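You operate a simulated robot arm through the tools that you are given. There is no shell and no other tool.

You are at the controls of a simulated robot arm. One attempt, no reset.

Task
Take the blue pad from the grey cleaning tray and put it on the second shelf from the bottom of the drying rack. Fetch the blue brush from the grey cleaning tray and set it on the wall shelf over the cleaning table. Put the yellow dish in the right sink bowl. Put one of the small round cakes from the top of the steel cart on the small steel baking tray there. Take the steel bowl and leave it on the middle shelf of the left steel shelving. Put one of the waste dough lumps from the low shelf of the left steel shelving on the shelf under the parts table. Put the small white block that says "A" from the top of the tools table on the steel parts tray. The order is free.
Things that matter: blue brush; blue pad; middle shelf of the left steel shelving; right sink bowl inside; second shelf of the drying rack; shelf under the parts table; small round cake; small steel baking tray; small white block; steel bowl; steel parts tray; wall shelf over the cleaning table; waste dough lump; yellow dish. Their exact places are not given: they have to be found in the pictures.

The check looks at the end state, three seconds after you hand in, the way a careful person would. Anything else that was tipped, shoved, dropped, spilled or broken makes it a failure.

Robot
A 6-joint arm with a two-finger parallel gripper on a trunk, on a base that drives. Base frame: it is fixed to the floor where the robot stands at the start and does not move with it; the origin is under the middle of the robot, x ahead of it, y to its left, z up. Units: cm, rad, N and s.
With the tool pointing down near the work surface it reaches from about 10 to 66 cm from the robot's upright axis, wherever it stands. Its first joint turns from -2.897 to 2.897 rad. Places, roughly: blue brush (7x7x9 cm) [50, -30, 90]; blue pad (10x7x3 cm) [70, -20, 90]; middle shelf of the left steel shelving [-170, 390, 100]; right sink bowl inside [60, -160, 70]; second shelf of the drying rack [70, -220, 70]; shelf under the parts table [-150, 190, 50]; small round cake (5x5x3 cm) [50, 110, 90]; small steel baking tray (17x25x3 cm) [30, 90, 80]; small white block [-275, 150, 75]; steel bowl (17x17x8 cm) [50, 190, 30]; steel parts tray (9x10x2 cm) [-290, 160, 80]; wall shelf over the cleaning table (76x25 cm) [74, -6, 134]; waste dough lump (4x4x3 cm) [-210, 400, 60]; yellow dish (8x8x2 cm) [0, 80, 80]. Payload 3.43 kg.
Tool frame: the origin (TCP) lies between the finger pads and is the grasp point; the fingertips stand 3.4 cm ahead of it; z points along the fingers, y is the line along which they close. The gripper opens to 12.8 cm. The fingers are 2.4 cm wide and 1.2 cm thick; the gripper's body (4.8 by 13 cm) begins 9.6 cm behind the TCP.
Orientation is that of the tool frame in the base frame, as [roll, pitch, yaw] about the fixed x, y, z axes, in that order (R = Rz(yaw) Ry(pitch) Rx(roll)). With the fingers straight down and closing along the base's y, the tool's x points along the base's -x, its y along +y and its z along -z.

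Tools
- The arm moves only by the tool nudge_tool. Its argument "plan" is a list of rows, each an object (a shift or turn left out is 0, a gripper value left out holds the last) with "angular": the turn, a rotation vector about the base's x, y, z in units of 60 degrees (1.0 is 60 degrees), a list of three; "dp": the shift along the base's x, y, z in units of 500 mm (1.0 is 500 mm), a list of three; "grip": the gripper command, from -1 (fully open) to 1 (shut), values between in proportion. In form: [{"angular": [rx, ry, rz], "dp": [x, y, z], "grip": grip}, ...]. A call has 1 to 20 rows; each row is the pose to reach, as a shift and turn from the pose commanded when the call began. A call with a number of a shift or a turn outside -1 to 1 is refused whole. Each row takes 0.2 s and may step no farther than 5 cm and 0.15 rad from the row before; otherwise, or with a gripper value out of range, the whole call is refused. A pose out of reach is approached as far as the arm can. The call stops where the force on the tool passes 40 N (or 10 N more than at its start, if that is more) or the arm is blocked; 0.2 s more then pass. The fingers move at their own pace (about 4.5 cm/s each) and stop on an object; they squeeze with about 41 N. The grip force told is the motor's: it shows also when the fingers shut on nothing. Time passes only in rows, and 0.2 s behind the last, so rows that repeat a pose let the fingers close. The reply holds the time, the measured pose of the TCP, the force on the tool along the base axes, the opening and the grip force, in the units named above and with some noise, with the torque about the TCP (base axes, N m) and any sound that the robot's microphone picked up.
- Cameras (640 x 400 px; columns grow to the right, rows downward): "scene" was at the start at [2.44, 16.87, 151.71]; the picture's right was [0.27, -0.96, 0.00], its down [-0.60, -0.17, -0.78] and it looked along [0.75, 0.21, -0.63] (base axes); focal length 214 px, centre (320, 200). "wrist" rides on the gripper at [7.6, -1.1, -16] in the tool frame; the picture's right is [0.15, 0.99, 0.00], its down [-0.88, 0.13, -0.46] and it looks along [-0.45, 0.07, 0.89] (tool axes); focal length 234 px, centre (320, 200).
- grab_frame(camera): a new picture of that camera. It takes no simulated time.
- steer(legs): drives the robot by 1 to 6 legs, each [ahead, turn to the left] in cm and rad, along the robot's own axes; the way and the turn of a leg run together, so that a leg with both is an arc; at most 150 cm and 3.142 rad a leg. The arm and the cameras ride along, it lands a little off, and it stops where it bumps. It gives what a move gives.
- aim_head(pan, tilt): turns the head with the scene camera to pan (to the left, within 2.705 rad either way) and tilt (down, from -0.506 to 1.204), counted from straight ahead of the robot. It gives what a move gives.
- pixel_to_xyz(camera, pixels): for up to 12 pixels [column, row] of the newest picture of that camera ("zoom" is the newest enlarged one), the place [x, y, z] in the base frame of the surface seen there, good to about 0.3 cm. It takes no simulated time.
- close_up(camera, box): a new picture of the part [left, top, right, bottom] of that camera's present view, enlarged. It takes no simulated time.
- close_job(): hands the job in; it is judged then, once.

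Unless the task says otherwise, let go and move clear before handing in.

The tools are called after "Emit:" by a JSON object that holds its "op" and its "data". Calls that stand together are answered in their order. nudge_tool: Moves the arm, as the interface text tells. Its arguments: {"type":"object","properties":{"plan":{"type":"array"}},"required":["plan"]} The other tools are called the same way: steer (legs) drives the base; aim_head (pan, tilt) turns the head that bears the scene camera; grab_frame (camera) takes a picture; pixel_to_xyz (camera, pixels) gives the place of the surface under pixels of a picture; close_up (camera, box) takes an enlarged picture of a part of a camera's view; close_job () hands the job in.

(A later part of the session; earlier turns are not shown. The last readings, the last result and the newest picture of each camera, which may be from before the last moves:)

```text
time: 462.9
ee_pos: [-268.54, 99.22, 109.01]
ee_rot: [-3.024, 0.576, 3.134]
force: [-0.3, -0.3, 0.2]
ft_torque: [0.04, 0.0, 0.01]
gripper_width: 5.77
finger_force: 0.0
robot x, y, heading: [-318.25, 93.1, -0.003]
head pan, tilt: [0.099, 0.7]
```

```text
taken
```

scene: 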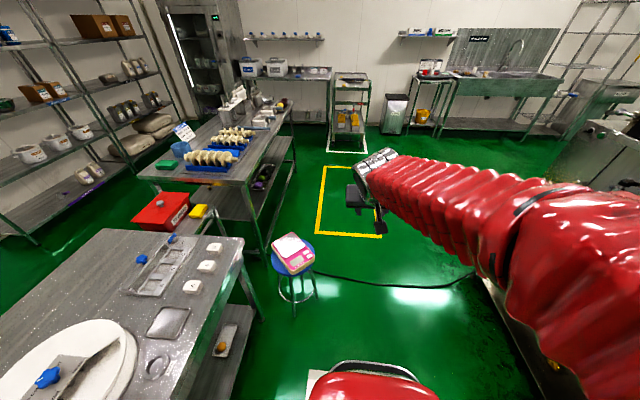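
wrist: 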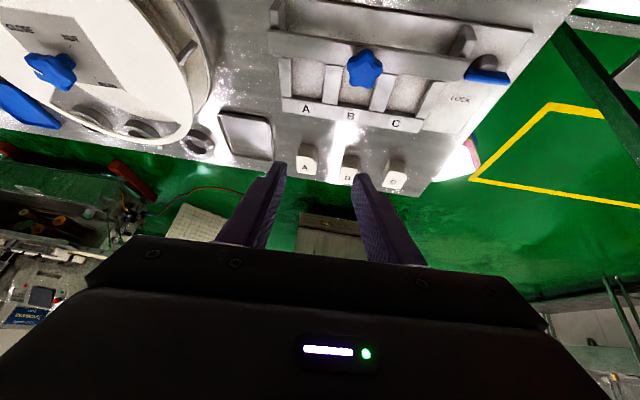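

Measuring the blocks and tray from here, then moving on 30 cm and turning to face the table.

Emit:
{"op": "close_up", "data": {"camera": "scene", "box": [120, 220, 260, 350]}}

Emit:
{"op": "pixel_to_xyz", "data": {"camera": "scene", "pixels": [[192, 284], [208, 265], [216, 246], [168, 322], [150, 333], [160, 308], [188, 310], [178, 337], [192, 292], [183, 284], [200, 288]]}}

Emit:
{"op": "steer", "data": {"legs": [[30, 0]]}}

Emit:
{"op": "steer", "data": {"legs": [[0, 1.56]]}}

Emit:
{"op": "aim_head", "data": {"pan": 0.1, "tilt": 0.9}}

Emit:
{"op": "grab_frame", "data": {"camera": "scene"}}

Emit:
{"op": "grab_frame", "data": {"camera": "wrist"}}

```text
3.08 times, centred on (190, 285) of scene
```

zoom: 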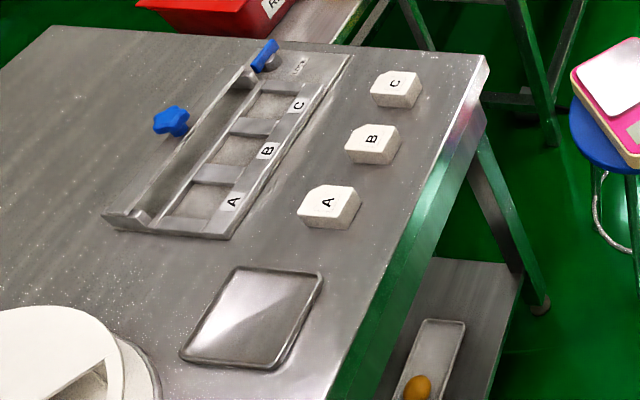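

```text
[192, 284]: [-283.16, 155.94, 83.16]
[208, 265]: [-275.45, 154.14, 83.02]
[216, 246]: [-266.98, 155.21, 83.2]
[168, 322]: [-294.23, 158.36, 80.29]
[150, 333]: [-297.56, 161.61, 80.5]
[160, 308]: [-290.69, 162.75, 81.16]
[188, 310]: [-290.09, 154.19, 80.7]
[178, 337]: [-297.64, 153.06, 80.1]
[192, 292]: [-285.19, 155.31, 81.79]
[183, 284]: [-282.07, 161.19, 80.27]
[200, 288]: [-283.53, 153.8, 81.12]
```

```text
time: 465.4
ee_pos: [-238.43, 99.18, 109.03]
ee_rot: [-3.023, 0.576, 3.136]
force: [-0.6, 0.4, 0.0]
ft_torque: [-0.01, -0.01, 0.02]
gripper_width: 5.73
finger_force: 0.1
robot x, y, heading: [-288.31, 93.05, -0.002]
head pan, tilt: [0.099, 0.7]
```

```text
time: 471.4
ee_pos: [-294.87, 142.64, 109.04]
ee_rot: [-3.025, 0.577, -1.572]
force: [-1.2, -0.7, 1.3]
ft_torque: [0.01, -0.02, 0.0]
gripper_width: 5.75
finger_force: 0.0
robot x, y, heading: [-284.84, 93.21, 1.573]
head pan, tilt: [0.099, 0.7]
```

```text
time: 472.1
ee_pos: [-294.81, 142.72, 109.14]
ee_rot: [-3.026, 0.576, -1.569]
force: [0.7, 0.1, -0.2]
ft_torque: [0.04, 0.0, -0.01]
gripper_width: 5.75
finger_force: 0.0
robot x, y, heading: [-284.96, 93.02, 1.566]
head pan, tilt: [0.099, 0.901]
```

```text
taken
```

scene: 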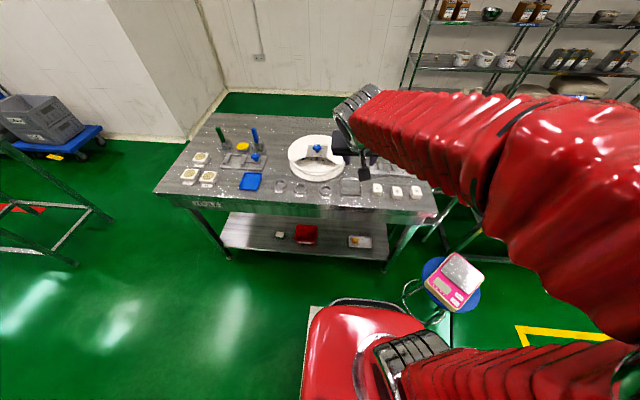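

```text
taken
```

wrist: 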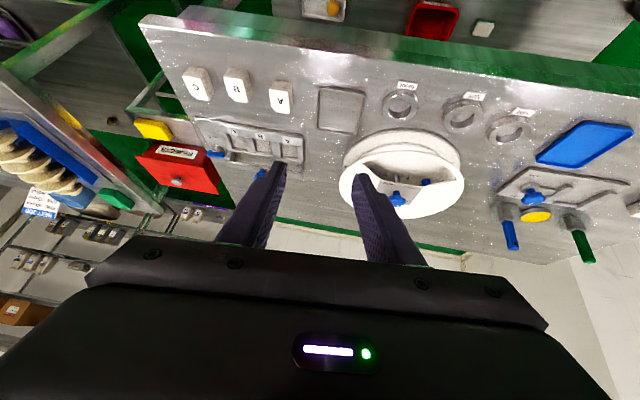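

Now A, B, C are seen at (280,97), (236,87), (197,84) in the wrist view, tray at (340,110). Driving 8 cm closer and bringing the tool vertical above block A.

Emit:
{"op": "steer", "data": {"legs": [[8, 0]]}}

Emit:
{"op": "nudge_tool", "data": {"plan": [{"dp": [0.04, 0, -0.02], "angular": [-0.11, 0.022, 0.006], "grip": 0.1}, {"dp": [0.09, 0, -0.05], "angular": [-0.22, 0.044, 0.012]}, {"dp": [0.14, 0, -0.08], "angular": [-0.33, 0.066, 0.019]}, {"dp": [0.19, 0, -0.11], "angular": [-0.44, 0.088, 0.026]}, {"dp": [0.232, 0, -0.14], "angular": [-0.55, 0.111, 0.032]}, {"dp": [0.232, 0, -0.14], "angular": [-0.55, 0.111, 0.032]}]}}

Emit:
{"op": "grab_frame", "data": {"camera": "wrist"}}

```text
time: 473.3
ee_pos: [-294.93, 150.75, 109.06]
ee_rot: [-3.025, 0.576, -1.571]
force: [0.1, -0.4, 0.3]
ft_torque: [-0.05, 0.0, -0.04]
gripper_width: 5.78
finger_force: 0.0
robot x, y, heading: [-284.47, 101.0, 1.568]
head pan, tilt: [0.099, 0.901]
```

```text
time: 474.7
ee_pos: [-279.3, 150.29, 99.15]
ee_rot: [-2.902, 0.034, -1.542]
force: [-0.7, 0.5, -0.4]
ft_torque: [-0.02, 0.01, 0.01]
gripper_width: 5.77
finger_force: 0.1
out of reach, approached as far as the arm can: row 2, 3, 4, 5, 6
robot x, y, heading: [-285.02, 101.24, 1.566]
head pan, tilt: [0.099, 0.901]
```

```text
taken
```

wrist: 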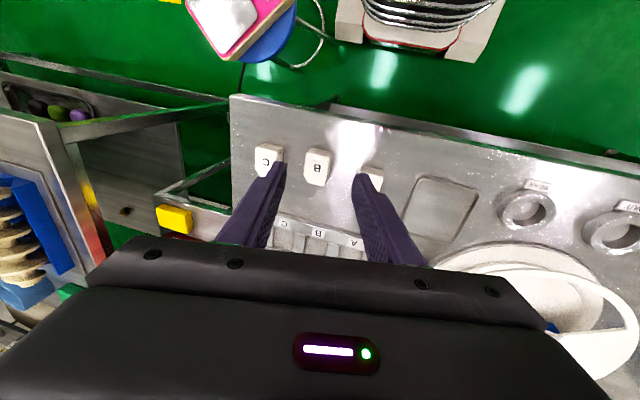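

The arm couldn't follow fully: the tool leans 13.6° sideways and TCP is at x≈-279. I'll test whether the lean can be corrected in place.

Emit:
{"op": "nudge_tool", "data": {"plan": [{"angular": [0, 0.08, 0]}, {"angular": [0, 0.16, 0]}, {"angular": [0, 0.226, 0]}]}}

Emit:
{"op": "grab_frame", "data": {"camera": "scene"}}

```text
time: 475.5
ee_pos: [-279.3, 150.37, 99.3]
ee_rot: [-2.903, 0.036, -1.541]
force: [0.0, 0.3, 0.1]
ft_torque: [0.0, 0.01, -0.02]
gripper_width: 5.76
finger_force: 0.1
out of reach, approached as far as the arm can: row 1, 2, 3
robot x, y, heading: [-284.78, 101.07, 1.572]
head pan, tilt: [0.099, 0.901]
```

```text
taken
```

scene: 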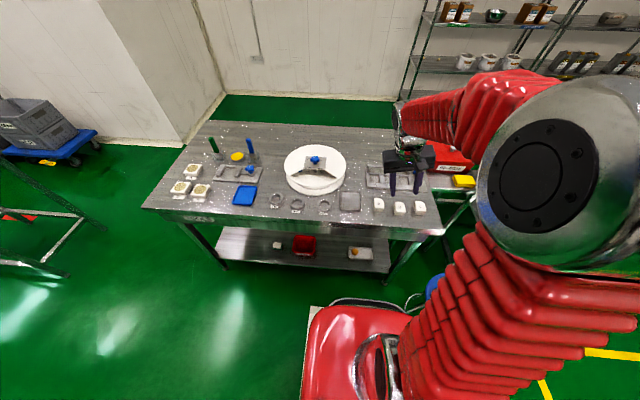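

The lean is a wrist limit: turning the tool clockwise should free it. I'll rotate it -90° about z (fingers then close along y, which also suits the block), raising a bit for safety.

Emit:
{"op": "nudge_tool", "data": {"plan": [{"dp": [-0.02, 0, 0.03], "angular": [0, 0, -0.13]}, {"dp": [-0.04, 0, 0.06], "angular": [0, 0, -0.26]}, {"dp": [-0.06, 0, 0.08], "angular": [0, 0, -0.39]}]}}

Emit:
{"op": "nudge_tool", "data": {"plan": [{"angular": [0, 0.08, 0]}, {"angular": [0, 0.16, 0]}, {"angular": [0, 0.2, 0]}]}}

```text
time: 476.3
ee_pos: [-281.95, 150.1, 102.87]
ee_rot: [-2.874, 0.055, -1.949]
force: [0.5, -0.6, 0.3]
ft_torque: [-0.04, 0.0, -0.01]
gripper_width: 5.77
finger_force: 0.0
out of reach, approached as far as the arm can: row 3
robot x, y, heading: [-284.93, 101.16, 1.574]
head pan, tilt: [0.099, 0.901]
```

```text
time: 477.1
ee_pos: [-281.96, 150.12, 102.94]
ee_rot: [-2.874, 0.054, -1.948]
force: [0.3, -0.1, -0.1]
ft_torque: [0.02, 0.0, -0.01]
gripper_width: 5.78
finger_force: 0.1
out of reach, approached as far as the arm can: row 1, 2, 3
robot x, y, heading: [-285.3, 101.05, 1.573]
head pan, tilt: [0.099, 0.901]
```

The lean persists regardless of yaw, but a 45° tilt worked everywhere before. I'll re-orient to a 45° forward tilt with square yaw, hovering at (-283,151,95).

Emit:
{"op": "nudge_tool", "data": {"plan": [{"dp": [-0.003, 0.003, -0.02], "angular": [0.1046, 0.0151, 0.0641]}, {"dp": [-0.007, 0.006, -0.04], "angular": [0.2092, 0.0301, 0.1281]}, {"dp": [-0.01, 0.009, -0.07], "angular": [0.3138, 0.0452, 0.1922]}, {"dp": [-0.014, 0.011, -0.1], "angular": [0.4185, 0.0602, 0.2562]}, {"dp": [-0.017, 0.014, -0.13], "angular": [0.5231, 0.0753, 0.3203]}, {"dp": [-0.02, 0.017, -0.15], "angular": [0.6277, 0.0903, 0.3843]}, {"dp": [-0.024, 0.02, -0.16], "angular": [0.7323, 0.1054, 0.4484]}, {"dp": [-0.024, 0.02, -0.16], "angular": [0.7323, 0.1054, 0.4484]}]}}

Emit:
{"op": "grab_frame", "data": {"camera": "wrist"}}

Emit:
{"op": "grab_frame", "data": {"camera": "scene"}}

```text
time: 478.9
ee_pos: [-283.24, 151.26, 94.87]
ee_rot: [-3.141, 0.786, -1.569]
force: [0.3, 0.8, -0.7]
ft_torque: [-0.03, 0.0, -0.02]
gripper_width: 5.76
finger_force: 0.1
robot x, y, heading: [-284.86, 100.88, 1.576]
head pan, tilt: [0.099, 0.901]
```

```text
taken
```

wrist: 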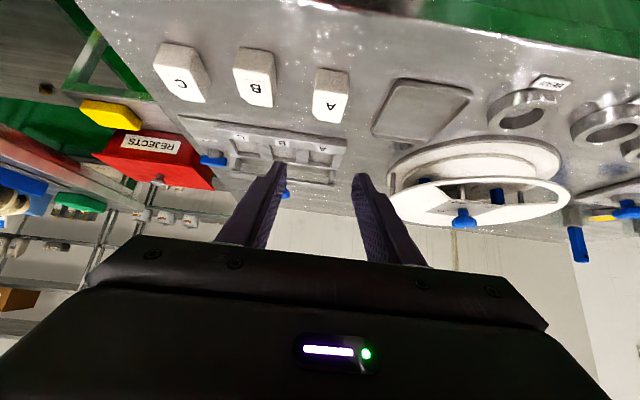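

```text
taken
```

scene: 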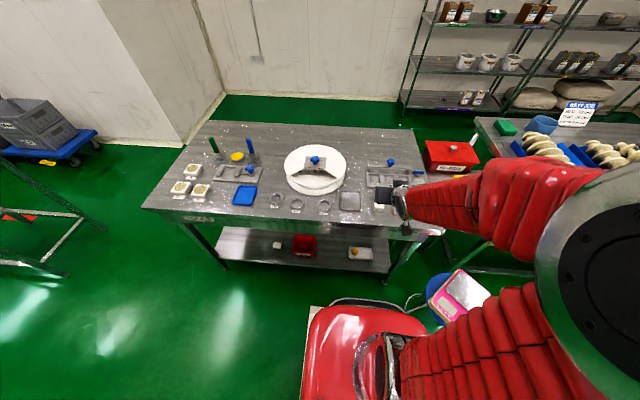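

Tilt and yaw are exact now. Block A is at (331,97) in the wrist view. Measuring A and the tray.

Emit:
{"op": "pixel_to_xyz", "data": {"camera": "wrist", "pixels": [[316, 72], [349, 74], [314, 95], [348, 95], [330, 85], [330, 110], [332, 71], [273, 80], [385, 100], [397, 82], [470, 95], [425, 110]]}}

Emit:
{"op": "close_up", "data": {"camera": "wrist", "box": [220, 40, 480, 200]}}

```text
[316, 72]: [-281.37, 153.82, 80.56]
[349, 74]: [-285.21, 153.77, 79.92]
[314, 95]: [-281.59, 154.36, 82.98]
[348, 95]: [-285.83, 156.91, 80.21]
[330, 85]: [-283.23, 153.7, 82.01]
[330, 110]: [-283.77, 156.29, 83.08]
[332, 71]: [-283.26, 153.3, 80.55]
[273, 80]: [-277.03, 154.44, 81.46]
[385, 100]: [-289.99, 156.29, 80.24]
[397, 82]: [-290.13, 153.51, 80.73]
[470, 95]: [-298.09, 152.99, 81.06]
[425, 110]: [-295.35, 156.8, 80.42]
```

```text
2.46 times, centred on (350, 120) of wrist
```

zoom: 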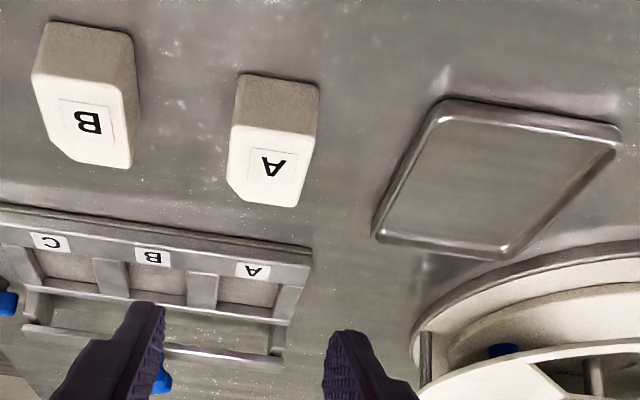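

Block A: x -281.3…-285.4, y ≈153.6–158.4, top 83.1. Opening to 6.5 cm and approaching along the tool axis.

Emit:
{"op": "nudge_tool", "data": {"plan": [{"dp": [-0.002, -0.052, -0.04], "grip": -0.015}, {"dp": [-0.002, -0.052, -0.112]}, {"dp": [-0.002, -0.002, -0.162]}, {"dp": [-0.002, 0.034, -0.198]}, {"dp": [-0.002, 0.061, -0.225]}, {"dp": [-0.002, 0.061, -0.225]}]}}

Emit:
{"op": "grab_frame", "data": {"camera": "wrist"}}

Emit:
{"op": "close_up", "data": {"camera": "scene", "box": [320, 150, 460, 250]}}

```text
time: 480.0
ee_pos: [-280.23, 153.37, 86.17]
ee_rot: [-3.136, 0.818, -1.554]
force: [-0.1, 2.4, 7.7]
ft_torque: [0.24, -0.28, 0.09]
gripper_width: 6.48
finger_force: 0.2
out of reach, approached as far as the arm can: row 1, 2, 3, 4, 5
robot x, y, heading: [-284.68, 101.35, 1.572]
head pan, tilt: [0.099, 0.901]
stopped in row 5: the force on the tool passed its limit at 86 N (the readings are from after the stop); the commanded pose is now the measured one
```

```text
taken
```

wrist: 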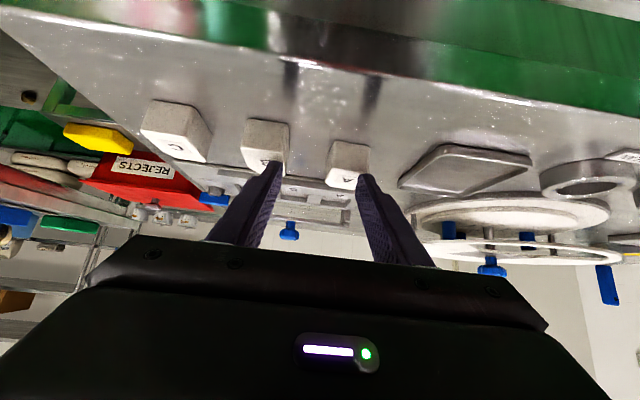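

```text
4.00 times, centred on (390, 200) of scene
```

zoom: 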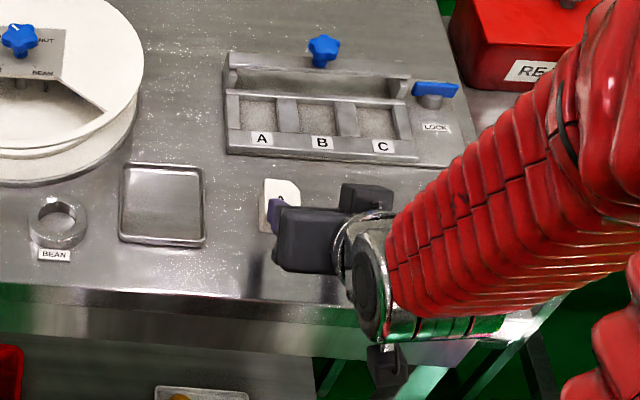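

The pose drifted and the fingers came down on the tops of A and B (force stop). Lifting straight up at once and checking the blocks.

Emit:
{"op": "nudge_tool", "data": {"plan": [{"dp": [0, 0, 0.06]}, {"dp": [0, 0, 0.14]}, {"dp": [0, 0.0, 0.2]}]}}

Emit:
{"op": "grab_frame", "data": {"camera": "wrist"}}

Emit:
{"op": "close_up", "data": {"camera": "scene", "box": [320, 150, 460, 250]}}

```text
time: 480.8
ee_pos: [-280.17, 153.13, 96.05]
ee_rot: [-3.139, 0.814, -1.553]
force: [0.7, -0.1, -0.1]
ft_torque: [0.01, -0.01, -0.02]
gripper_width: 6.52
finger_force: 0.0
robot x, y, heading: [-284.94, 101.11, 1.573]
head pan, tilt: [0.099, 0.901]
```

```text
taken
```

wrist: 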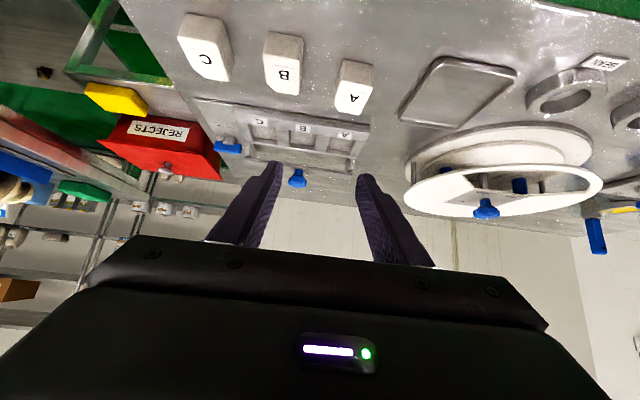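

```text
4.00 times, centred on (390, 200) of scene
```

zoom: 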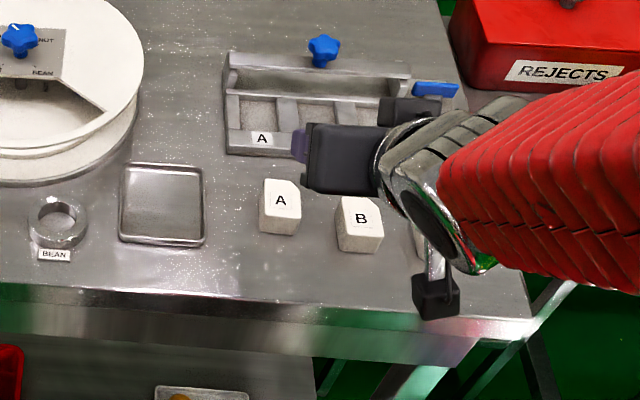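

Blocks are upright. Measuring their positions to make sure they did not shift.

Emit:
{"op": "pixel_to_xyz", "data": {"camera": "scene", "pixels": [[390, 200], [410, 204], [386, 208], [395, 208]]}}

Emit:
{"op": "pixel_to_xyz", "data": {"camera": "wrist", "pixels": [[354, 98], [285, 80], [208, 60], [370, 75], [338, 85], [375, 90], [305, 60], [265, 50]]}}

```text
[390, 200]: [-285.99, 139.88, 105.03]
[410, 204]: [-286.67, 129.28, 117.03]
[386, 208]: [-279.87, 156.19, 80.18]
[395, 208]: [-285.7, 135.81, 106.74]
```

```text
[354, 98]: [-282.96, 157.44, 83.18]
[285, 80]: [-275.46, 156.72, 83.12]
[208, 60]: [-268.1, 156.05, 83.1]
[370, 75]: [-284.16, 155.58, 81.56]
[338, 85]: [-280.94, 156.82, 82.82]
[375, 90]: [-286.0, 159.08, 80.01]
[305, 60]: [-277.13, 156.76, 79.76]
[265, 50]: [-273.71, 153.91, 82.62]
```

Zooming in to compare A's and B's front faces with the earlier readings.

Emit:
{"op": "close_up", "data": {"camera": "wrist", "box": [160, 0, 420, 160]}}

```text
2.46 times, centred on (290, 80) of wrist
```

zoom: 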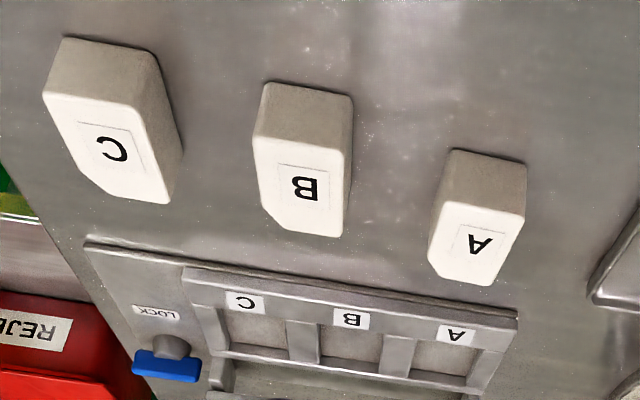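

Emit:
{"op": "pixel_to_xyz", "data": {"camera": "zoom", "pixels": [[305, 95], [305, 125], [485, 165], [485, 190], [262, 130], [345, 145], [105, 50], [105, 80], [440, 205], [515, 215], [460, 270], [345, 225]]}}

```text
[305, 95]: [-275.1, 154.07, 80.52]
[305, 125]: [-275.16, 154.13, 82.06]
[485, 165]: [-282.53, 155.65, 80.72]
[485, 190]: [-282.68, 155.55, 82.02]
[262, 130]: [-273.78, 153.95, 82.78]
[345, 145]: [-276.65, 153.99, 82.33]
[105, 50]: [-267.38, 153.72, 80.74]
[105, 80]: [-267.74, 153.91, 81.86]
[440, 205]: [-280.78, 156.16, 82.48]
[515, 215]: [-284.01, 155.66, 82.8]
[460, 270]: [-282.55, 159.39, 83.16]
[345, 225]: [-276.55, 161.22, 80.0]
```

B and C did not move; A (the one I must move) slid ~2 cm: now front y≈155.6, centre ≈(-282.5,157.8). The arm seems limited on its right, so I'll back 5 cm and turn the base right 0.35 rad to put the block on its left.

Emit:
{"op": "steer", "data": {"legs": [[-5, 0]]}}

Emit:
{"op": "steer", "data": {"legs": [[0, -0.35]]}}

Emit:
{"op": "aim_head", "data": {"pan": 0.4, "tilt": 0.9}}

Emit:
{"op": "grab_frame", "data": {"camera": "scene"}}

```text
time: 481.8
ee_pos: [-280.07, 148.09, 95.97]
ee_rot: [-3.139, 0.815, -1.554]
force: [-0.6, -0.1, -0.5]
ft_torque: [0.01, -0.01, -0.01]
gripper_width: 6.5
finger_force: 0.0
robot x, y, heading: [-284.97, 96.29, 1.571]
head pan, tilt: [0.099, 0.901]
```

```text
time: 483.7
ee_pos: [-262.56, 143.03, 96.06]
ee_rot: [-3.138, 0.816, -1.907]
force: [-0.1, 0.8, 0.7]
ft_torque: [0.0, 0.01, 0.0]
gripper_width: 6.49
finger_force: 0.0
robot x, y, heading: [-285.8, 96.11, 1.224]
head pan, tilt: [0.099, 0.901]
```

```text
time: 484.5
ee_pos: [-262.57, 143.14, 96.05]
ee_rot: [-3.139, 0.814, -1.904]
force: [0.4, -0.3, 0.4]
ft_torque: [0.02, -0.02, 0.0]
gripper_width: 6.46
finger_force: 0.0
robot x, y, heading: [-285.91, 96.03, 1.223]
head pan, tilt: [0.4, 0.901]
```

```text
taken
```

scene: 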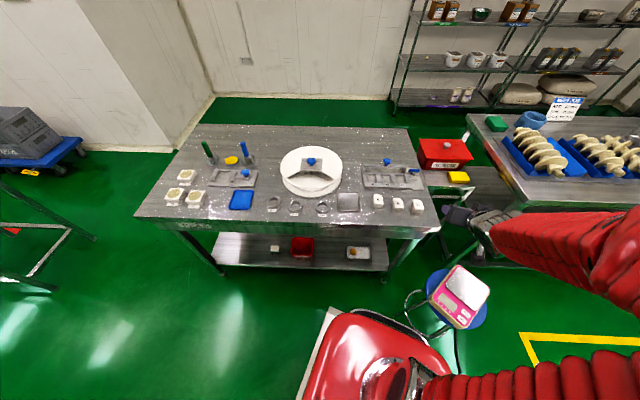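

Room is fine. Moving the gripper left to above block A while turning it to match A's slight rotation (φ≈1.72).

Emit:
{"op": "nudge_tool", "data": {"plan": [{"dp": [-0.08, 0.034, 0], "angular": [0, 0, 0.093]}, {"dp": [-0.16, 0.068, 0], "angular": [0, 0, 0.186]}, {"dp": [-0.24, 0.102, 0], "angular": [0, 0, 0.279]}, {"dp": [-0.32, 0.136, -0.01], "angular": [0, 0, 0.372]}, {"dp": [-0.394, 0.168, -0.02], "angular": [0, 0, 0.463]}, {"dp": [-0.394, 0.168, -0.02], "angular": [0, 0, 0.463]}]}}

Emit:
{"op": "grab_frame", "data": {"camera": "wrist"}}

```text
time: 485.9
ee_pos: [-282.17, 151.33, 95.02]
ee_rot: [-3.139, 0.812, -1.419]
force: [-0.1, 0.1, 0.4]
ft_torque: [0.0, -0.01, 0.02]
gripper_width: 6.51
finger_force: 0.1
robot x, y, heading: [-285.88, 96.47, 1.233]
head pan, tilt: [0.4, 0.901]
```

```text
taken
```

wrist: 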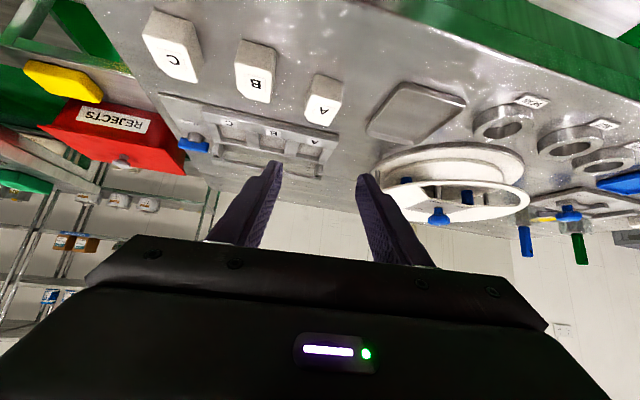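

Reached without trouble. Zooming on block A for precise edges.

Emit:
{"op": "close_up", "data": {"camera": "wrist", "box": [260, 50, 420, 150]}}

```text
4.00 times, centred on (340, 100) of wrist
```

zoom: 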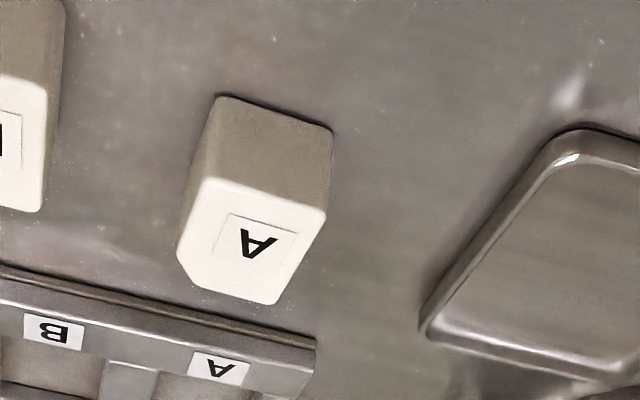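

Emit:
{"op": "pixel_to_xyz", "data": {"camera": "zoom", "pixels": [[205, 182], [324, 212], [182, 250], [275, 298], [200, 285], [255, 240], [215, 100], [330, 130], [255, 115], [300, 130]]}}

```text
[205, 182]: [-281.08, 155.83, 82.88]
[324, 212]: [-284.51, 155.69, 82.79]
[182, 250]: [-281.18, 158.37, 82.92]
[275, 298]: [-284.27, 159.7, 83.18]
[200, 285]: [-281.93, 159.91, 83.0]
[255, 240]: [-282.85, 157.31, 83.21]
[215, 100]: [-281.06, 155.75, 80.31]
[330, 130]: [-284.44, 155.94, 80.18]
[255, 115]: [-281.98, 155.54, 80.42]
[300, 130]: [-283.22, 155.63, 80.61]
```

A is square to the table: x -281.0…-284.5, y 155.6–160, top 83.1. Moving to the pre-grasp 8 cm out with yaw corrected, and verifying before the final approach.

Emit:
{"op": "nudge_tool", "data": {"plan": [{"dp": [-0.003, -0.009, -0.05], "angular": [0, 0, -0.06], "grip": -0.015}, {"dp": [-0.007, -0.018, -0.112], "angular": [0, 0, -0.115]}, {"dp": [-0.007, -0.018, -0.112], "angular": [0, 0, -0.115]}]}}

Emit:
{"op": "grab_frame", "data": {"camera": "wrist"}}

```text
time: 486.7
ee_pos: [-282.5, 150.52, 89.51]
ee_rot: [-3.141, 0.814, -1.54]
force: [0.5, 0.2, 1.0]
ft_torque: [-0.02, 0.03, -0.03]
gripper_width: 6.5
finger_force: 0.0
robot x, y, heading: [-285.82, 96.12, 1.224]
head pan, tilt: [0.4, 0.901]
```

```text
taken
```

wrist: 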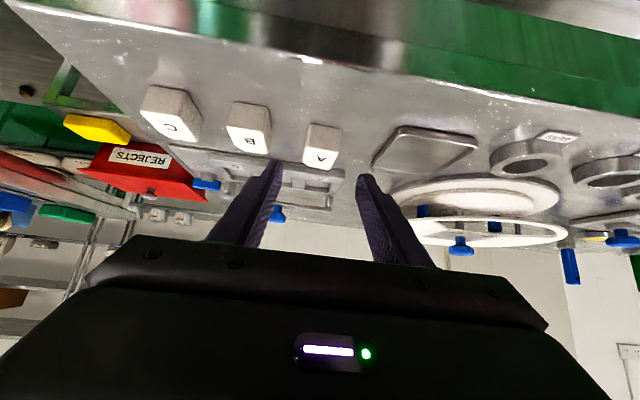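

Pose exact, block A at (322,148) centred. Final approach along the axis.

Emit:
{"op": "nudge_tool", "data": {"plan": [{"dp": [-0.002, 0.045, -0.047]}, {"dp": [-0.003, 0.085, -0.088]}, {"dp": [-0.004, 0.112, -0.116]}, {"dp": [-0.004, 0.112, -0.116]}]}}

Emit:
{"op": "grab_frame", "data": {"camera": "wrist"}}

Emit:
{"op": "close_up", "data": {"camera": "scene", "box": [320, 150, 480, 250]}}

```text
time: 487.7
ee_pos: [-281.07, 155.31, 83.82]
ee_rot: [3.138, 0.814, -1.54]
force: [0.2, 0.8, -0.5]
ft_torque: [-0.02, -0.03, 0.0]
gripper_width: 6.49
finger_force: 0.0
out of reach, approached as far as the arm can: row 1, 2, 3, 4
robot x, y, heading: [-285.72, 95.68, 1.226]
head pan, tilt: [0.4, 0.901]
```

```text
taken
```

wrist: 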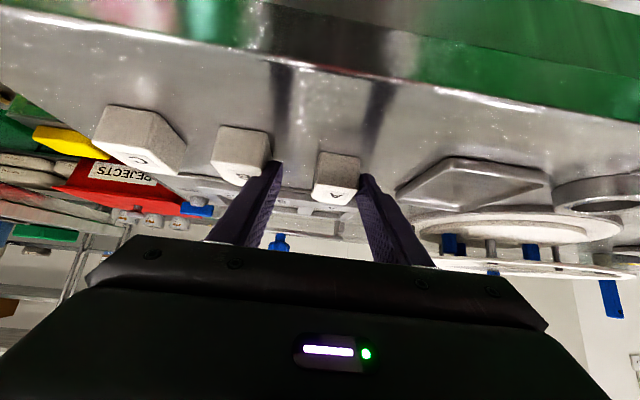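

```text
4.00 times, centred on (400, 200) of scene
```

zoom: 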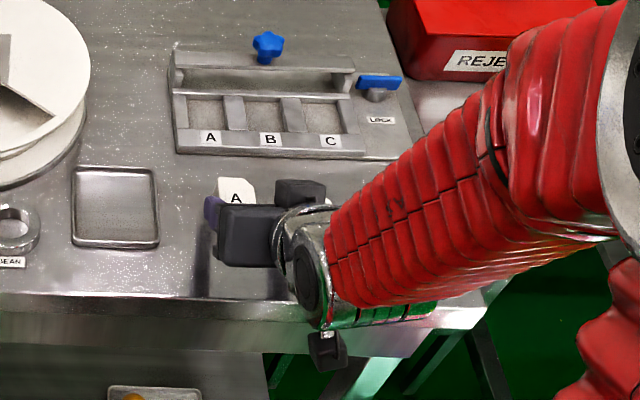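

The arm is hitting a wrist singularity (tool nearly in line with the forearm). I'll lift straight up, then use a flatter 60° tilt, which moves away from it.

Emit:
{"op": "nudge_tool", "data": {"plan": [{"dp": [0, 0, 0.06]}, {"dp": [0, 0, 0.14]}, {"dp": [0, -0.02, 0.2]}]}}

Emit:
{"op": "nudge_tool", "data": {"plan": [{"dp": [-0.01, 0, 0], "angular": [0.08, 0.002, 0]}, {"dp": [-0.02, 0, 0], "angular": [0.16, 0.004, 0]}, {"dp": [-0.03, 0, 0], "angular": [0.24, 0.007, 0]}, {"dp": [-0.032, 0, 0], "angular": [0.24, 0.007, 0]}]}}

Emit:
{"op": "grab_frame", "data": {"camera": "wrist"}}

```text
time: 488.5
ee_pos: [-280.96, 154.33, 93.74]
ee_rot: [-3.136, 0.814, -1.54]
force: [-0.4, 0.1, 0.3]
ft_torque: [0.02, -0.01, 0.0]
gripper_width: 6.49
finger_force: 0.1
robot x, y, heading: [-285.74, 96.36, 1.224]
head pan, tilt: [0.4, 0.901]
```

```text
time: 489.5
ee_pos: [-280.72, 154.06, 93.68]
ee_rot: [-3.141, 1.068, -1.539]
force: [-0.5, 0.3, 0.5]
ft_torque: [0.02, 0.02, -0.01]
gripper_width: 6.49
finger_force: 0.0
out of reach, approached as far as the arm can: row 3, 4
robot x, y, heading: [-286.16, 96.04, 1.224]
head pan, tilt: [0.4, 0.901]
```

```text
taken
```

wrist: 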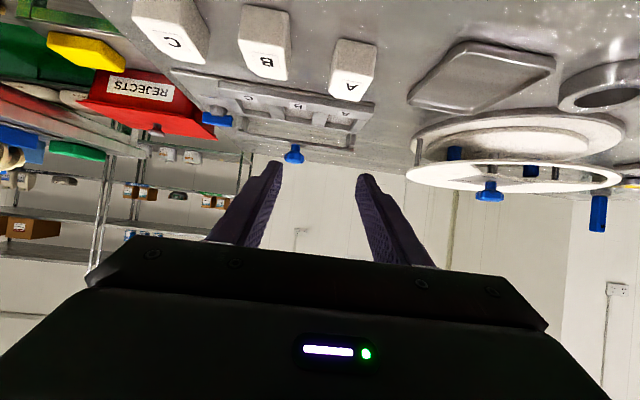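

I think a flipped wrist joint is limiting: the tool must point a bit right of the arm plane. I'll return to a 45° tilt and turn the tool clockwise ~0.15 rad (still close to square with the block).

Emit:
{"op": "nudge_tool", "data": {"plan": [{"dp": [0, -0.03, 0], "angular": [-0.13, -0.004, 0]}, {"dp": [0, -0.07, 0], "angular": [-0.265, -0.008, 0]}, {"dp": [0, -0.07, 0], "angular": [-0.265, -0.008, 0]}]}}

Emit:
{"op": "nudge_tool", "data": {"plan": [{"dp": [-0.02, 0, 0], "angular": [0, 0, -0.08]}, {"dp": [-0.036, 0, 0], "angular": [0, 0, -0.143]}, {"dp": [-0.036, 0, 0], "angular": [0, 0, -0.143]}]}}

Emit:
{"op": "grab_frame", "data": {"camera": "wrist"}}

```text
time: 490.3
ee_pos: [-280.74, 150.47, 93.58]
ee_rot: [-3.138, 0.787, -1.541]
force: [-0.5, 1.0, 0.4]
ft_torque: [-0.01, 0.01, 0.0]
gripper_width: 6.48
finger_force: 0.1
robot x, y, heading: [-285.95, 96.26, 1.224]
head pan, tilt: [0.4, 0.901]
```

```text
time: 491.1
ee_pos: [-277.06, 149.43, 92.69]
ee_rot: [3.136, 0.787, -1.689]
force: [0.5, 0.7, -0.4]
ft_torque: [0.0, -0.01, 0.03]
gripper_width: 6.5
finger_force: 0.1
out of reach, approached as far as the arm can: row 1, 2
robot x, y, heading: [-285.64, 95.85, 1.223]
head pan, tilt: [0.4, 0.901]
```

```text
taken
```

wrist: 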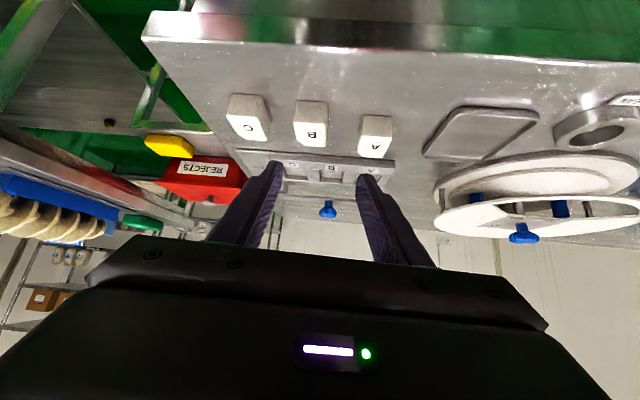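

Clockwise made it worse, so the tool must point left of the arm's bearing: the robot should stand further left (-x). Repositioning the base to about x≈-309.

Emit:
{"op": "steer", "data": {"legs": [[-25, 0]]}}

Emit:
{"op": "steer", "data": {"legs": [[0, 0.88]]}}

Emit:
{"op": "steer", "data": {"legs": [[29, 0]]}}

Emit:
{"op": "steer", "data": {"legs": [[0, -0.6]]}}

```text
time: 493.3
ee_pos: [-285.57, 125.72, 92.59]
ee_rot: [3.135, 0.786, -1.688]
force: [1.0, 0.1, 0.1]
ft_torque: [-0.02, 0.01, 0.0]
gripper_width: 6.49
finger_force: 0.2
robot x, y, heading: [-294.8, 72.3, 1.225]
head pan, tilt: [0.4, 0.901]
```

```text
time: 497.0
ee_pos: [-329.03, 113.58, 92.31]
ee_rot: [-3.054, 0.8, -0.643]
force: [0.1, 0.9, -0.2]
ft_torque: [0.01, -0.02, 0.0]
gripper_width: 6.48
finger_force: 0.0
robot x, y, heading: [-291.97, 73.83, 2.113]
head pan, tilt: [0.4, 0.901]
```

```text
time: 499.4
ee_pos: [-343.94, 138.74, 92.34]
ee_rot: [-3.053, 0.799, -0.645]
force: [-0.3, 0.6, 0.7]
ft_torque: [-0.02, 0.0, -0.02]
gripper_width: 6.5
finger_force: 0.1
robot x, y, heading: [-307.15, 98.23, 2.12]
head pan, tilt: [0.4, 0.901]
```

```text
time: 501.8
ee_pos: [-318.16, 152.11, 92.43]
ee_rot: [-3.054, 0.799, -1.189]
force: [0.2, -0.2, 0.1]
ft_torque: [0.02, 0.02, -0.01]
gripper_width: 6.49
finger_force: 0.1
robot x, y, heading: [-309.0, 98.51, 1.581]
head pan, tilt: [0.4, 0.901]
stopped in leg 1: the robot was blocked; the commanded pose is now the measured one
```

Robot now at (-309,98.5). Swinging the gripper right to hover before block A with the tool squared (φ≈1.57, 45°).

Emit:
{"op": "nudge_tool", "data": {"plan": [{"dp": [0.09, -0.004, 0.005], "angular": [0, 0.008, -0.04]}, {"dp": [0.18, -0.008, 0.01], "angular": [0, 0.016, -0.08]}, {"dp": [0.27, -0.012, 0.015], "angular": [0, 0.024, -0.12]}, {"dp": [0.36, -0.016, 0.02], "angular": [0, 0.032, -0.16]}, {"dp": [0.45, -0.02, 0.025], "angular": [0, 0.04, -0.2]}, {"dp": [0.54, -0.024, 0.03], "angular": [0, 0.048, -0.24]}, {"dp": [0.63, -0.028, 0.03], "angular": [0, 0.054, -0.28]}, {"dp": [0.712, -0.032, 0.03], "angular": [0, 0.058, -0.304]}, {"dp": [0.712, -0.032, 0.03], "angular": [0, 0.058, -0.304]}]}}

Emit:
{"op": "grab_frame", "data": {"camera": "wrist"}}

```text
time: 503.8
ee_pos: [-282.5, 150.46, 93.87]
ee_rot: [-3.139, 0.813, -1.568]
force: [-0.4, 0.5, 0.4]
ft_torque: [0.0, 0.01, 0.01]
gripper_width: 6.52
finger_force: 0.1
robot x, y, heading: [-309.14, 98.88, 1.586]
head pan, tilt: [0.4, 0.901]
```

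```text
taken
```

wrist: 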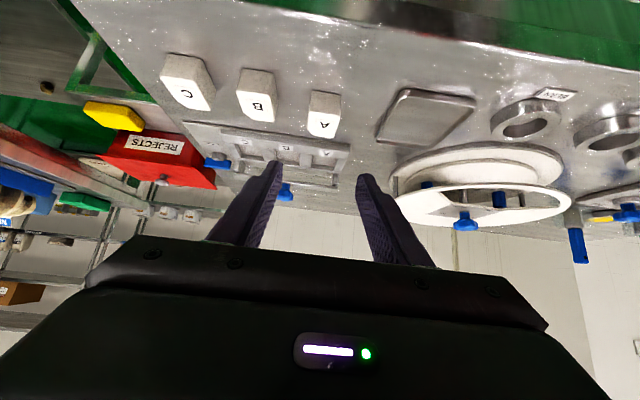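

Reached exactly. Re-measuring block A.

Emit:
{"op": "close_up", "data": {"camera": "wrist", "box": [220, 50, 480, 210]}}

Emit:
{"op": "pixel_to_xyz", "data": {"camera": "wrist", "pixels": [[324, 100], [310, 112], [338, 115], [309, 130], [330, 136], [322, 120], [273, 95], [240, 115], [275, 120], [390, 115], [400, 92]]}}

```text
2.46 times, centred on (350, 130) of wrist
```

zoom: 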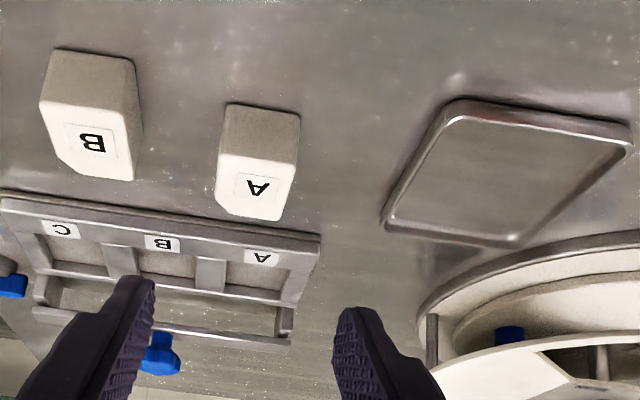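

```text
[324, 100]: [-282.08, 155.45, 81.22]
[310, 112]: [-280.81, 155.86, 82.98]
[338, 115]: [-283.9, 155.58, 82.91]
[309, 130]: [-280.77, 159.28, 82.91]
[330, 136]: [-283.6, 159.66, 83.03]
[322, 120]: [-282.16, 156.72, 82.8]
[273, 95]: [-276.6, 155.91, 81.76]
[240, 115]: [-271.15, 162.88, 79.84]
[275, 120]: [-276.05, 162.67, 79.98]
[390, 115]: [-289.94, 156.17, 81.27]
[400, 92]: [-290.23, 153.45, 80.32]
```

A: x -280.6…-284.1, y 155.5–159.9. Going to the pre-grasp point and checking.

Emit:
{"op": "nudge_tool", "data": {"plan": [{"dp": [0.003, -0.005, -0.05], "grip": -0.015}, {"dp": [0.003, -0.005, -0.094]}, {"dp": [0.003, 0.035, -0.132]}, {"dp": [0.003, 0.035, -0.132]}]}}

```text
time: 504.8
ee_pos: [-282.38, 152.34, 87.32]
ee_rot: [-3.138, 0.813, -1.568]
force: [-0.4, -0.6, -0.3]
ft_torque: [-0.03, -0.01, -0.02]
gripper_width: 6.49
finger_force: 0.0
robot x, y, heading: [-309.18, 98.56, 1.583]
head pan, tilt: [0.4, 0.901]
```

Exact so far. Finishing the approach.

Emit:
{"op": "nudge_tool", "data": {"plan": [{"dp": [0.0, 0.035, -0.034]}, {"dp": [0.0, 0.072, -0.07]}, {"dp": [0.0, 0.073, -0.072]}]}}

Emit:
{"op": "grab_frame", "data": {"camera": "wrist"}}

```text
time: 505.6
ee_pos: [-282.36, 155.98, 83.77]
ee_rot: [-3.141, 0.812, -1.569]
force: [0.7, 0.2, 0.1]
ft_torque: [0.0, 0.02, 0.01]
gripper_width: 6.51
finger_force: 0.1
robot x, y, heading: [-308.94, 98.52, 1.583]
head pan, tilt: [0.4, 0.901]
```

```text
taken
```

wrist: 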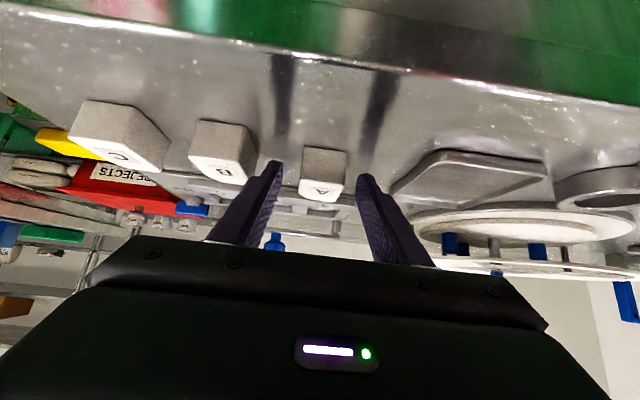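

Block A (323,175) is centred between the fingers with clearance to B and the tray. Closing and lifting.

Emit:
{"op": "nudge_tool", "data": {"plan": [{"grip": 1}, {"grip": 1}, {"grip": 1}, {"grip": 1}, {"dp": [0, 0, 0.03]}, {"dp": [0, 0, 0.08]}, {"dp": [0, 0, 0.12]}]}}

Emit:
{"op": "grab_frame", "data": {"camera": "wrist"}}

```text
time: 507.2
ee_pos: [-282.29, 155.72, 89.8]
ee_rot: [-3.14, 0.81, -1.57]
force: [-0.5, -0.8, 0.1]
ft_torque: [-0.03, -0.03, 0.01]
gripper_width: 3.48
finger_force: 41.2
robot x, y, heading: [-308.75, 98.69, 1.58]
head pan, tilt: [0.4, 0.901]
```

```text
taken
```

wrist: 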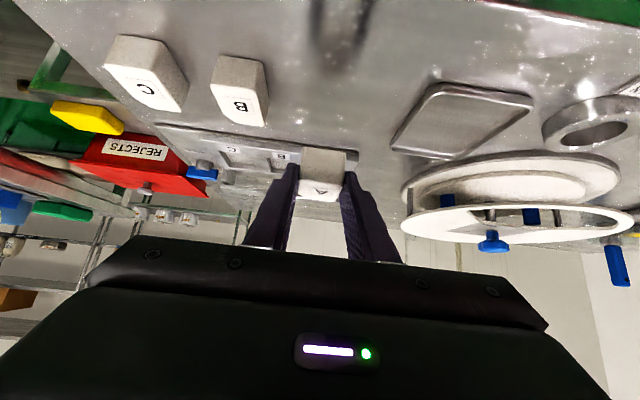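

Block A held. Moving over the tray centre (-294,158.3).

Emit:
{"op": "nudge_tool", "data": {"plan": [{"dp": [-0.08, 0.005, 0.01], "grip": 1}, {"dp": [-0.16, 0.011, 0.01]}, {"dp": [-0.234, 0.016, 0.01]}, {"dp": [-0.234, 0.016, -0.02]}, {"dp": [-0.234, 0.016, -0.05]}]}}

Emit:
{"op": "grab_frame", "data": {"camera": "wrist"}}

Emit:
{"op": "close_up", "data": {"camera": "scene", "box": [280, 140, 480, 265]}}

```text
time: 508.4
ee_pos: [-294.02, 156.67, 87.25]
ee_rot: [-3.139, 0.811, -1.569]
force: [0.4, -0.4, -2.0]
ft_torque: [-0.03, -0.01, 0.0]
gripper_width: 3.5
finger_force: 40.9
robot x, y, heading: [-308.62, 98.78, 1.585]
head pan, tilt: [0.4, 0.901]
```

```text
taken
```

wrist: 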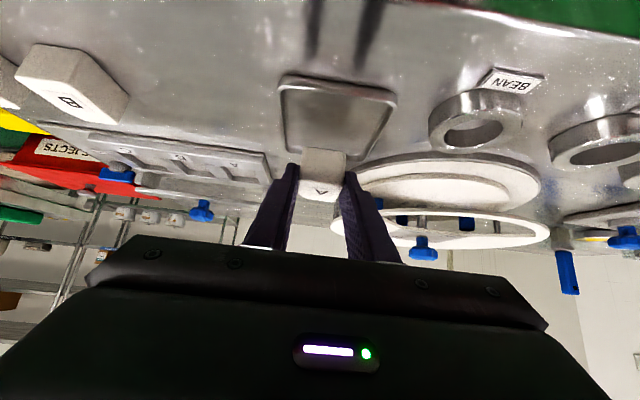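

```text
3.20 times, centred on (380, 202) of scene
```

zoom: 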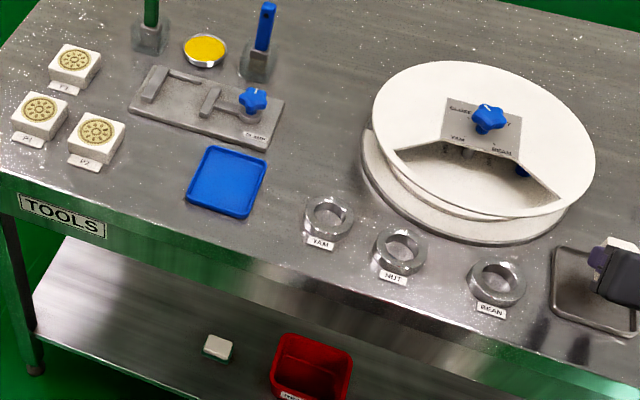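

The block hovers over the tray. Lowering in small steps to contact.

Emit:
{"op": "nudge_tool", "data": {"plan": [{"dp": [0, 0, -0.02], "grip": 1}, {"dp": [0, 0, -0.034]}, {"dp": [0, 0, -0.042]}, {"dp": [0, 0, -0.048]}, {"dp": [0, 0, -0.048]}]}}

```text
time: 509.6
ee_pos: [-294.04, 156.63, 84.79]
ee_rot: [-3.139, 0.81, -1.569]
force: [0.4, -0.3, -0.6]
ft_torque: [0.0, 0.04, 0.04]
gripper_width: 3.51
finger_force: 41.2
robot x, y, heading: [-308.85, 98.51, 1.578]
head pan, tilt: [0.4, 0.901]
```

Emit:
{"op": "nudge_tool", "data": {"plan": [{"dp": [0, 0, -0.005], "grip": 1}, {"dp": [0, 0, -0.01]}, {"dp": [0, 0, -0.014]}, {"dp": [0, 0, -0.014]}]}}

Emit:
{"op": "grab_frame", "data": {"camera": "wrist"}}

```text
time: 510.6
ee_pos: [-294.07, 156.69, 84.25]
ee_rot: [-3.141, 0.812, -1.567]
force: [0.2, -0.3, 3.1]
ft_torque: [0.04, 0.01, -0.01]
gripper_width: 3.5
finger_force: 41.2
robot x, y, heading: [-308.86, 98.72, 1.581]
head pan, tilt: [0.4, 0.901]
```

```text
taken
```

wrist: 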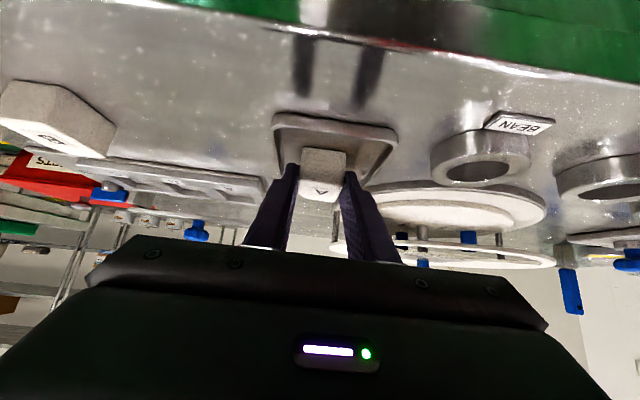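

Touching (3 N). Opening only slightly (4.5 cm, staying inside the tray rim), then rising straight up.

Emit:
{"op": "nudge_tool", "data": {"plan": [{"dp": [0, 0, 0.0], "grip": 0.3}, {"dp": [0, 0, 0.0]}, {"dp": [0, 0, 0.004]}, {"dp": [0, -0.02, 0.024]}, {"dp": [0, -0.06, 0.065]}, {"dp": [0, -0.08, 0.14]}, {"dp": [0, -0.1, 0.2]}]}}

Emit:
{"op": "grab_frame", "data": {"camera": "wrist"}}

Emit:
{"op": "aim_head", "data": {"pan": -0.15, "tilt": 0.9}}

Emit:
{"op": "grab_frame", "data": {"camera": "scene"}}

```text
time: 512.2
ee_pos: [-293.97, 151.57, 94.09]
ee_rot: [-3.14, 0.811, -1.568]
force: [-0.5, 0.4, 0.2]
ft_torque: [-0.03, 0.04, -0.02]
gripper_width: 4.48
finger_force: 0.1
robot x, y, heading: [-308.85, 98.5, 1.582]
head pan, tilt: [0.4, 0.901]
```

```text
taken
```

wrist: 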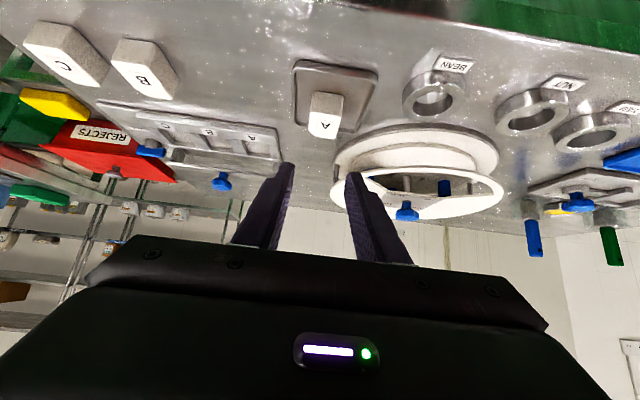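

```text
time: 513.2
ee_pos: [-293.91, 151.73, 94.04]
ee_rot: [-3.139, 0.81, -1.568]
force: [-0.3, -0.9, -0.5]
ft_torque: [-0.03, -0.03, -0.02]
gripper_width: 4.5
finger_force: 0.1
robot x, y, heading: [-309.02, 98.97, 1.58]
head pan, tilt: [-0.15, 0.901]
```

```text
taken
```

scene: 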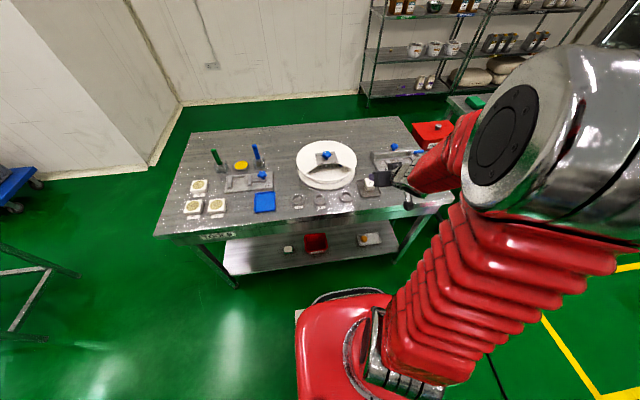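

Block A stands on the tray. Zooming in to verify, then backing away.

Emit:
{"op": "close_up", "data": {"camera": "wrist", "box": [220, 30, 460, 180]}}

Emit:
{"op": "steer", "data": {"legs": [[-20, 0]]}}

Emit:
{"op": "grab_frame", "data": {"camera": "scene"}}

Emit:
{"op": "close_up", "data": {"camera": "scene", "box": [300, 100, 500, 250]}}

```text
2.67 times, centred on (340, 105) of wrist
```

zoom: 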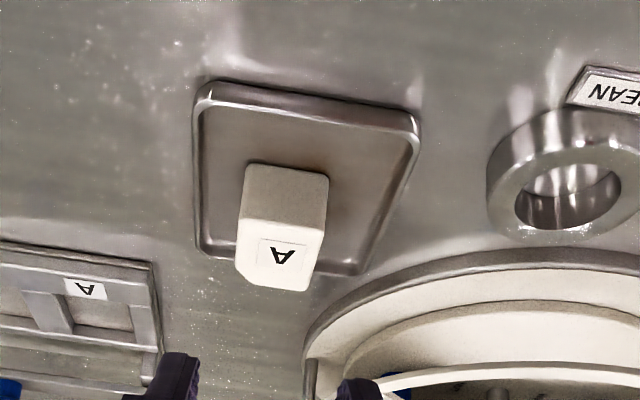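

```text
time: 515.1
ee_pos: [-293.75, 131.43, 93.99]
ee_rot: [-3.139, 0.81, -1.57]
force: [-0.1, 0.2, -0.1]
ft_torque: [0.06, -0.02, 0.04]
gripper_width: 4.49
finger_force: 0.1
robot x, y, heading: [-308.7, 78.21, 1.58]
head pan, tilt: [-0.15, 0.901]
```

```text
taken
```

scene: 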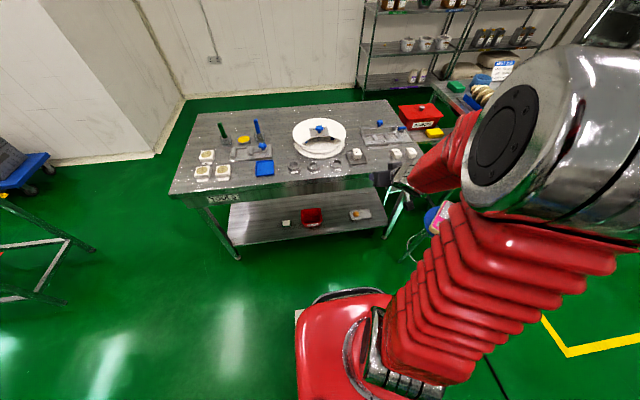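

```text
2.67 times, centred on (400, 175) of scene
```

zoom: 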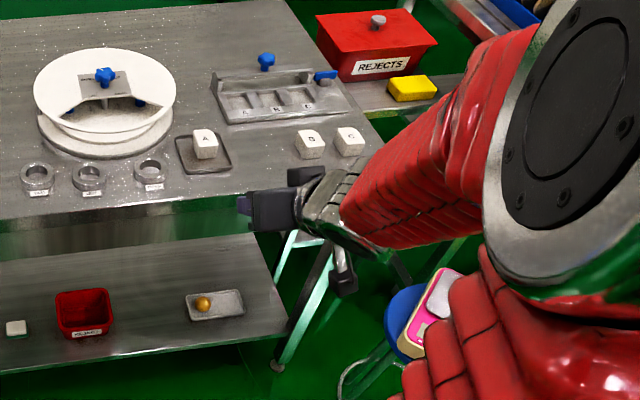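

A is on the tray; B and C stand upright. Checking B's and C's positions against the earlier ones (-275.4,154.1) and (-267,155.2).

Emit:
{"op": "pixel_to_xyz", "data": {"camera": "zoom", "pixels": [[310, 138], [310, 155], [348, 135], [350, 152], [298, 150], [322, 152], [335, 148], [363, 150], [204, 140], [204, 155]]}}

Emit:
{"op": "close_up", "data": {"camera": "scene", "box": [370, 135, 430, 172]}}

```text
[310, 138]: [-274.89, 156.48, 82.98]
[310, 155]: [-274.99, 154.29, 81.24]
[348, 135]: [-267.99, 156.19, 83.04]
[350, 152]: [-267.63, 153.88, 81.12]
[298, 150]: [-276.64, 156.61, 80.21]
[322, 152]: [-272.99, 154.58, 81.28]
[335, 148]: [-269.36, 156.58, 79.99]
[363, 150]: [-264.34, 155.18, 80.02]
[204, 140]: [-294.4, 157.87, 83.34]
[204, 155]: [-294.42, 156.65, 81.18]
```

```text
10.67 times, centred on (400, 154) of scene
```

zoom: 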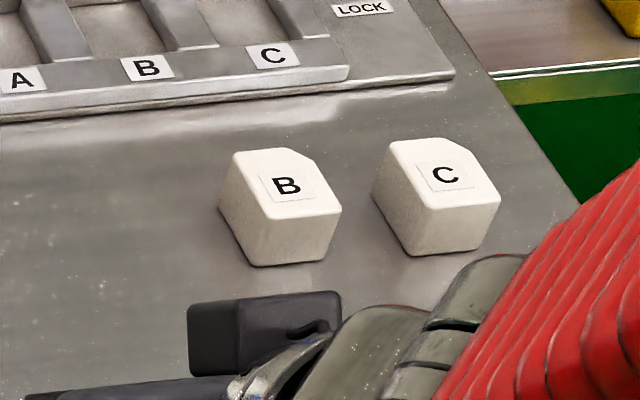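

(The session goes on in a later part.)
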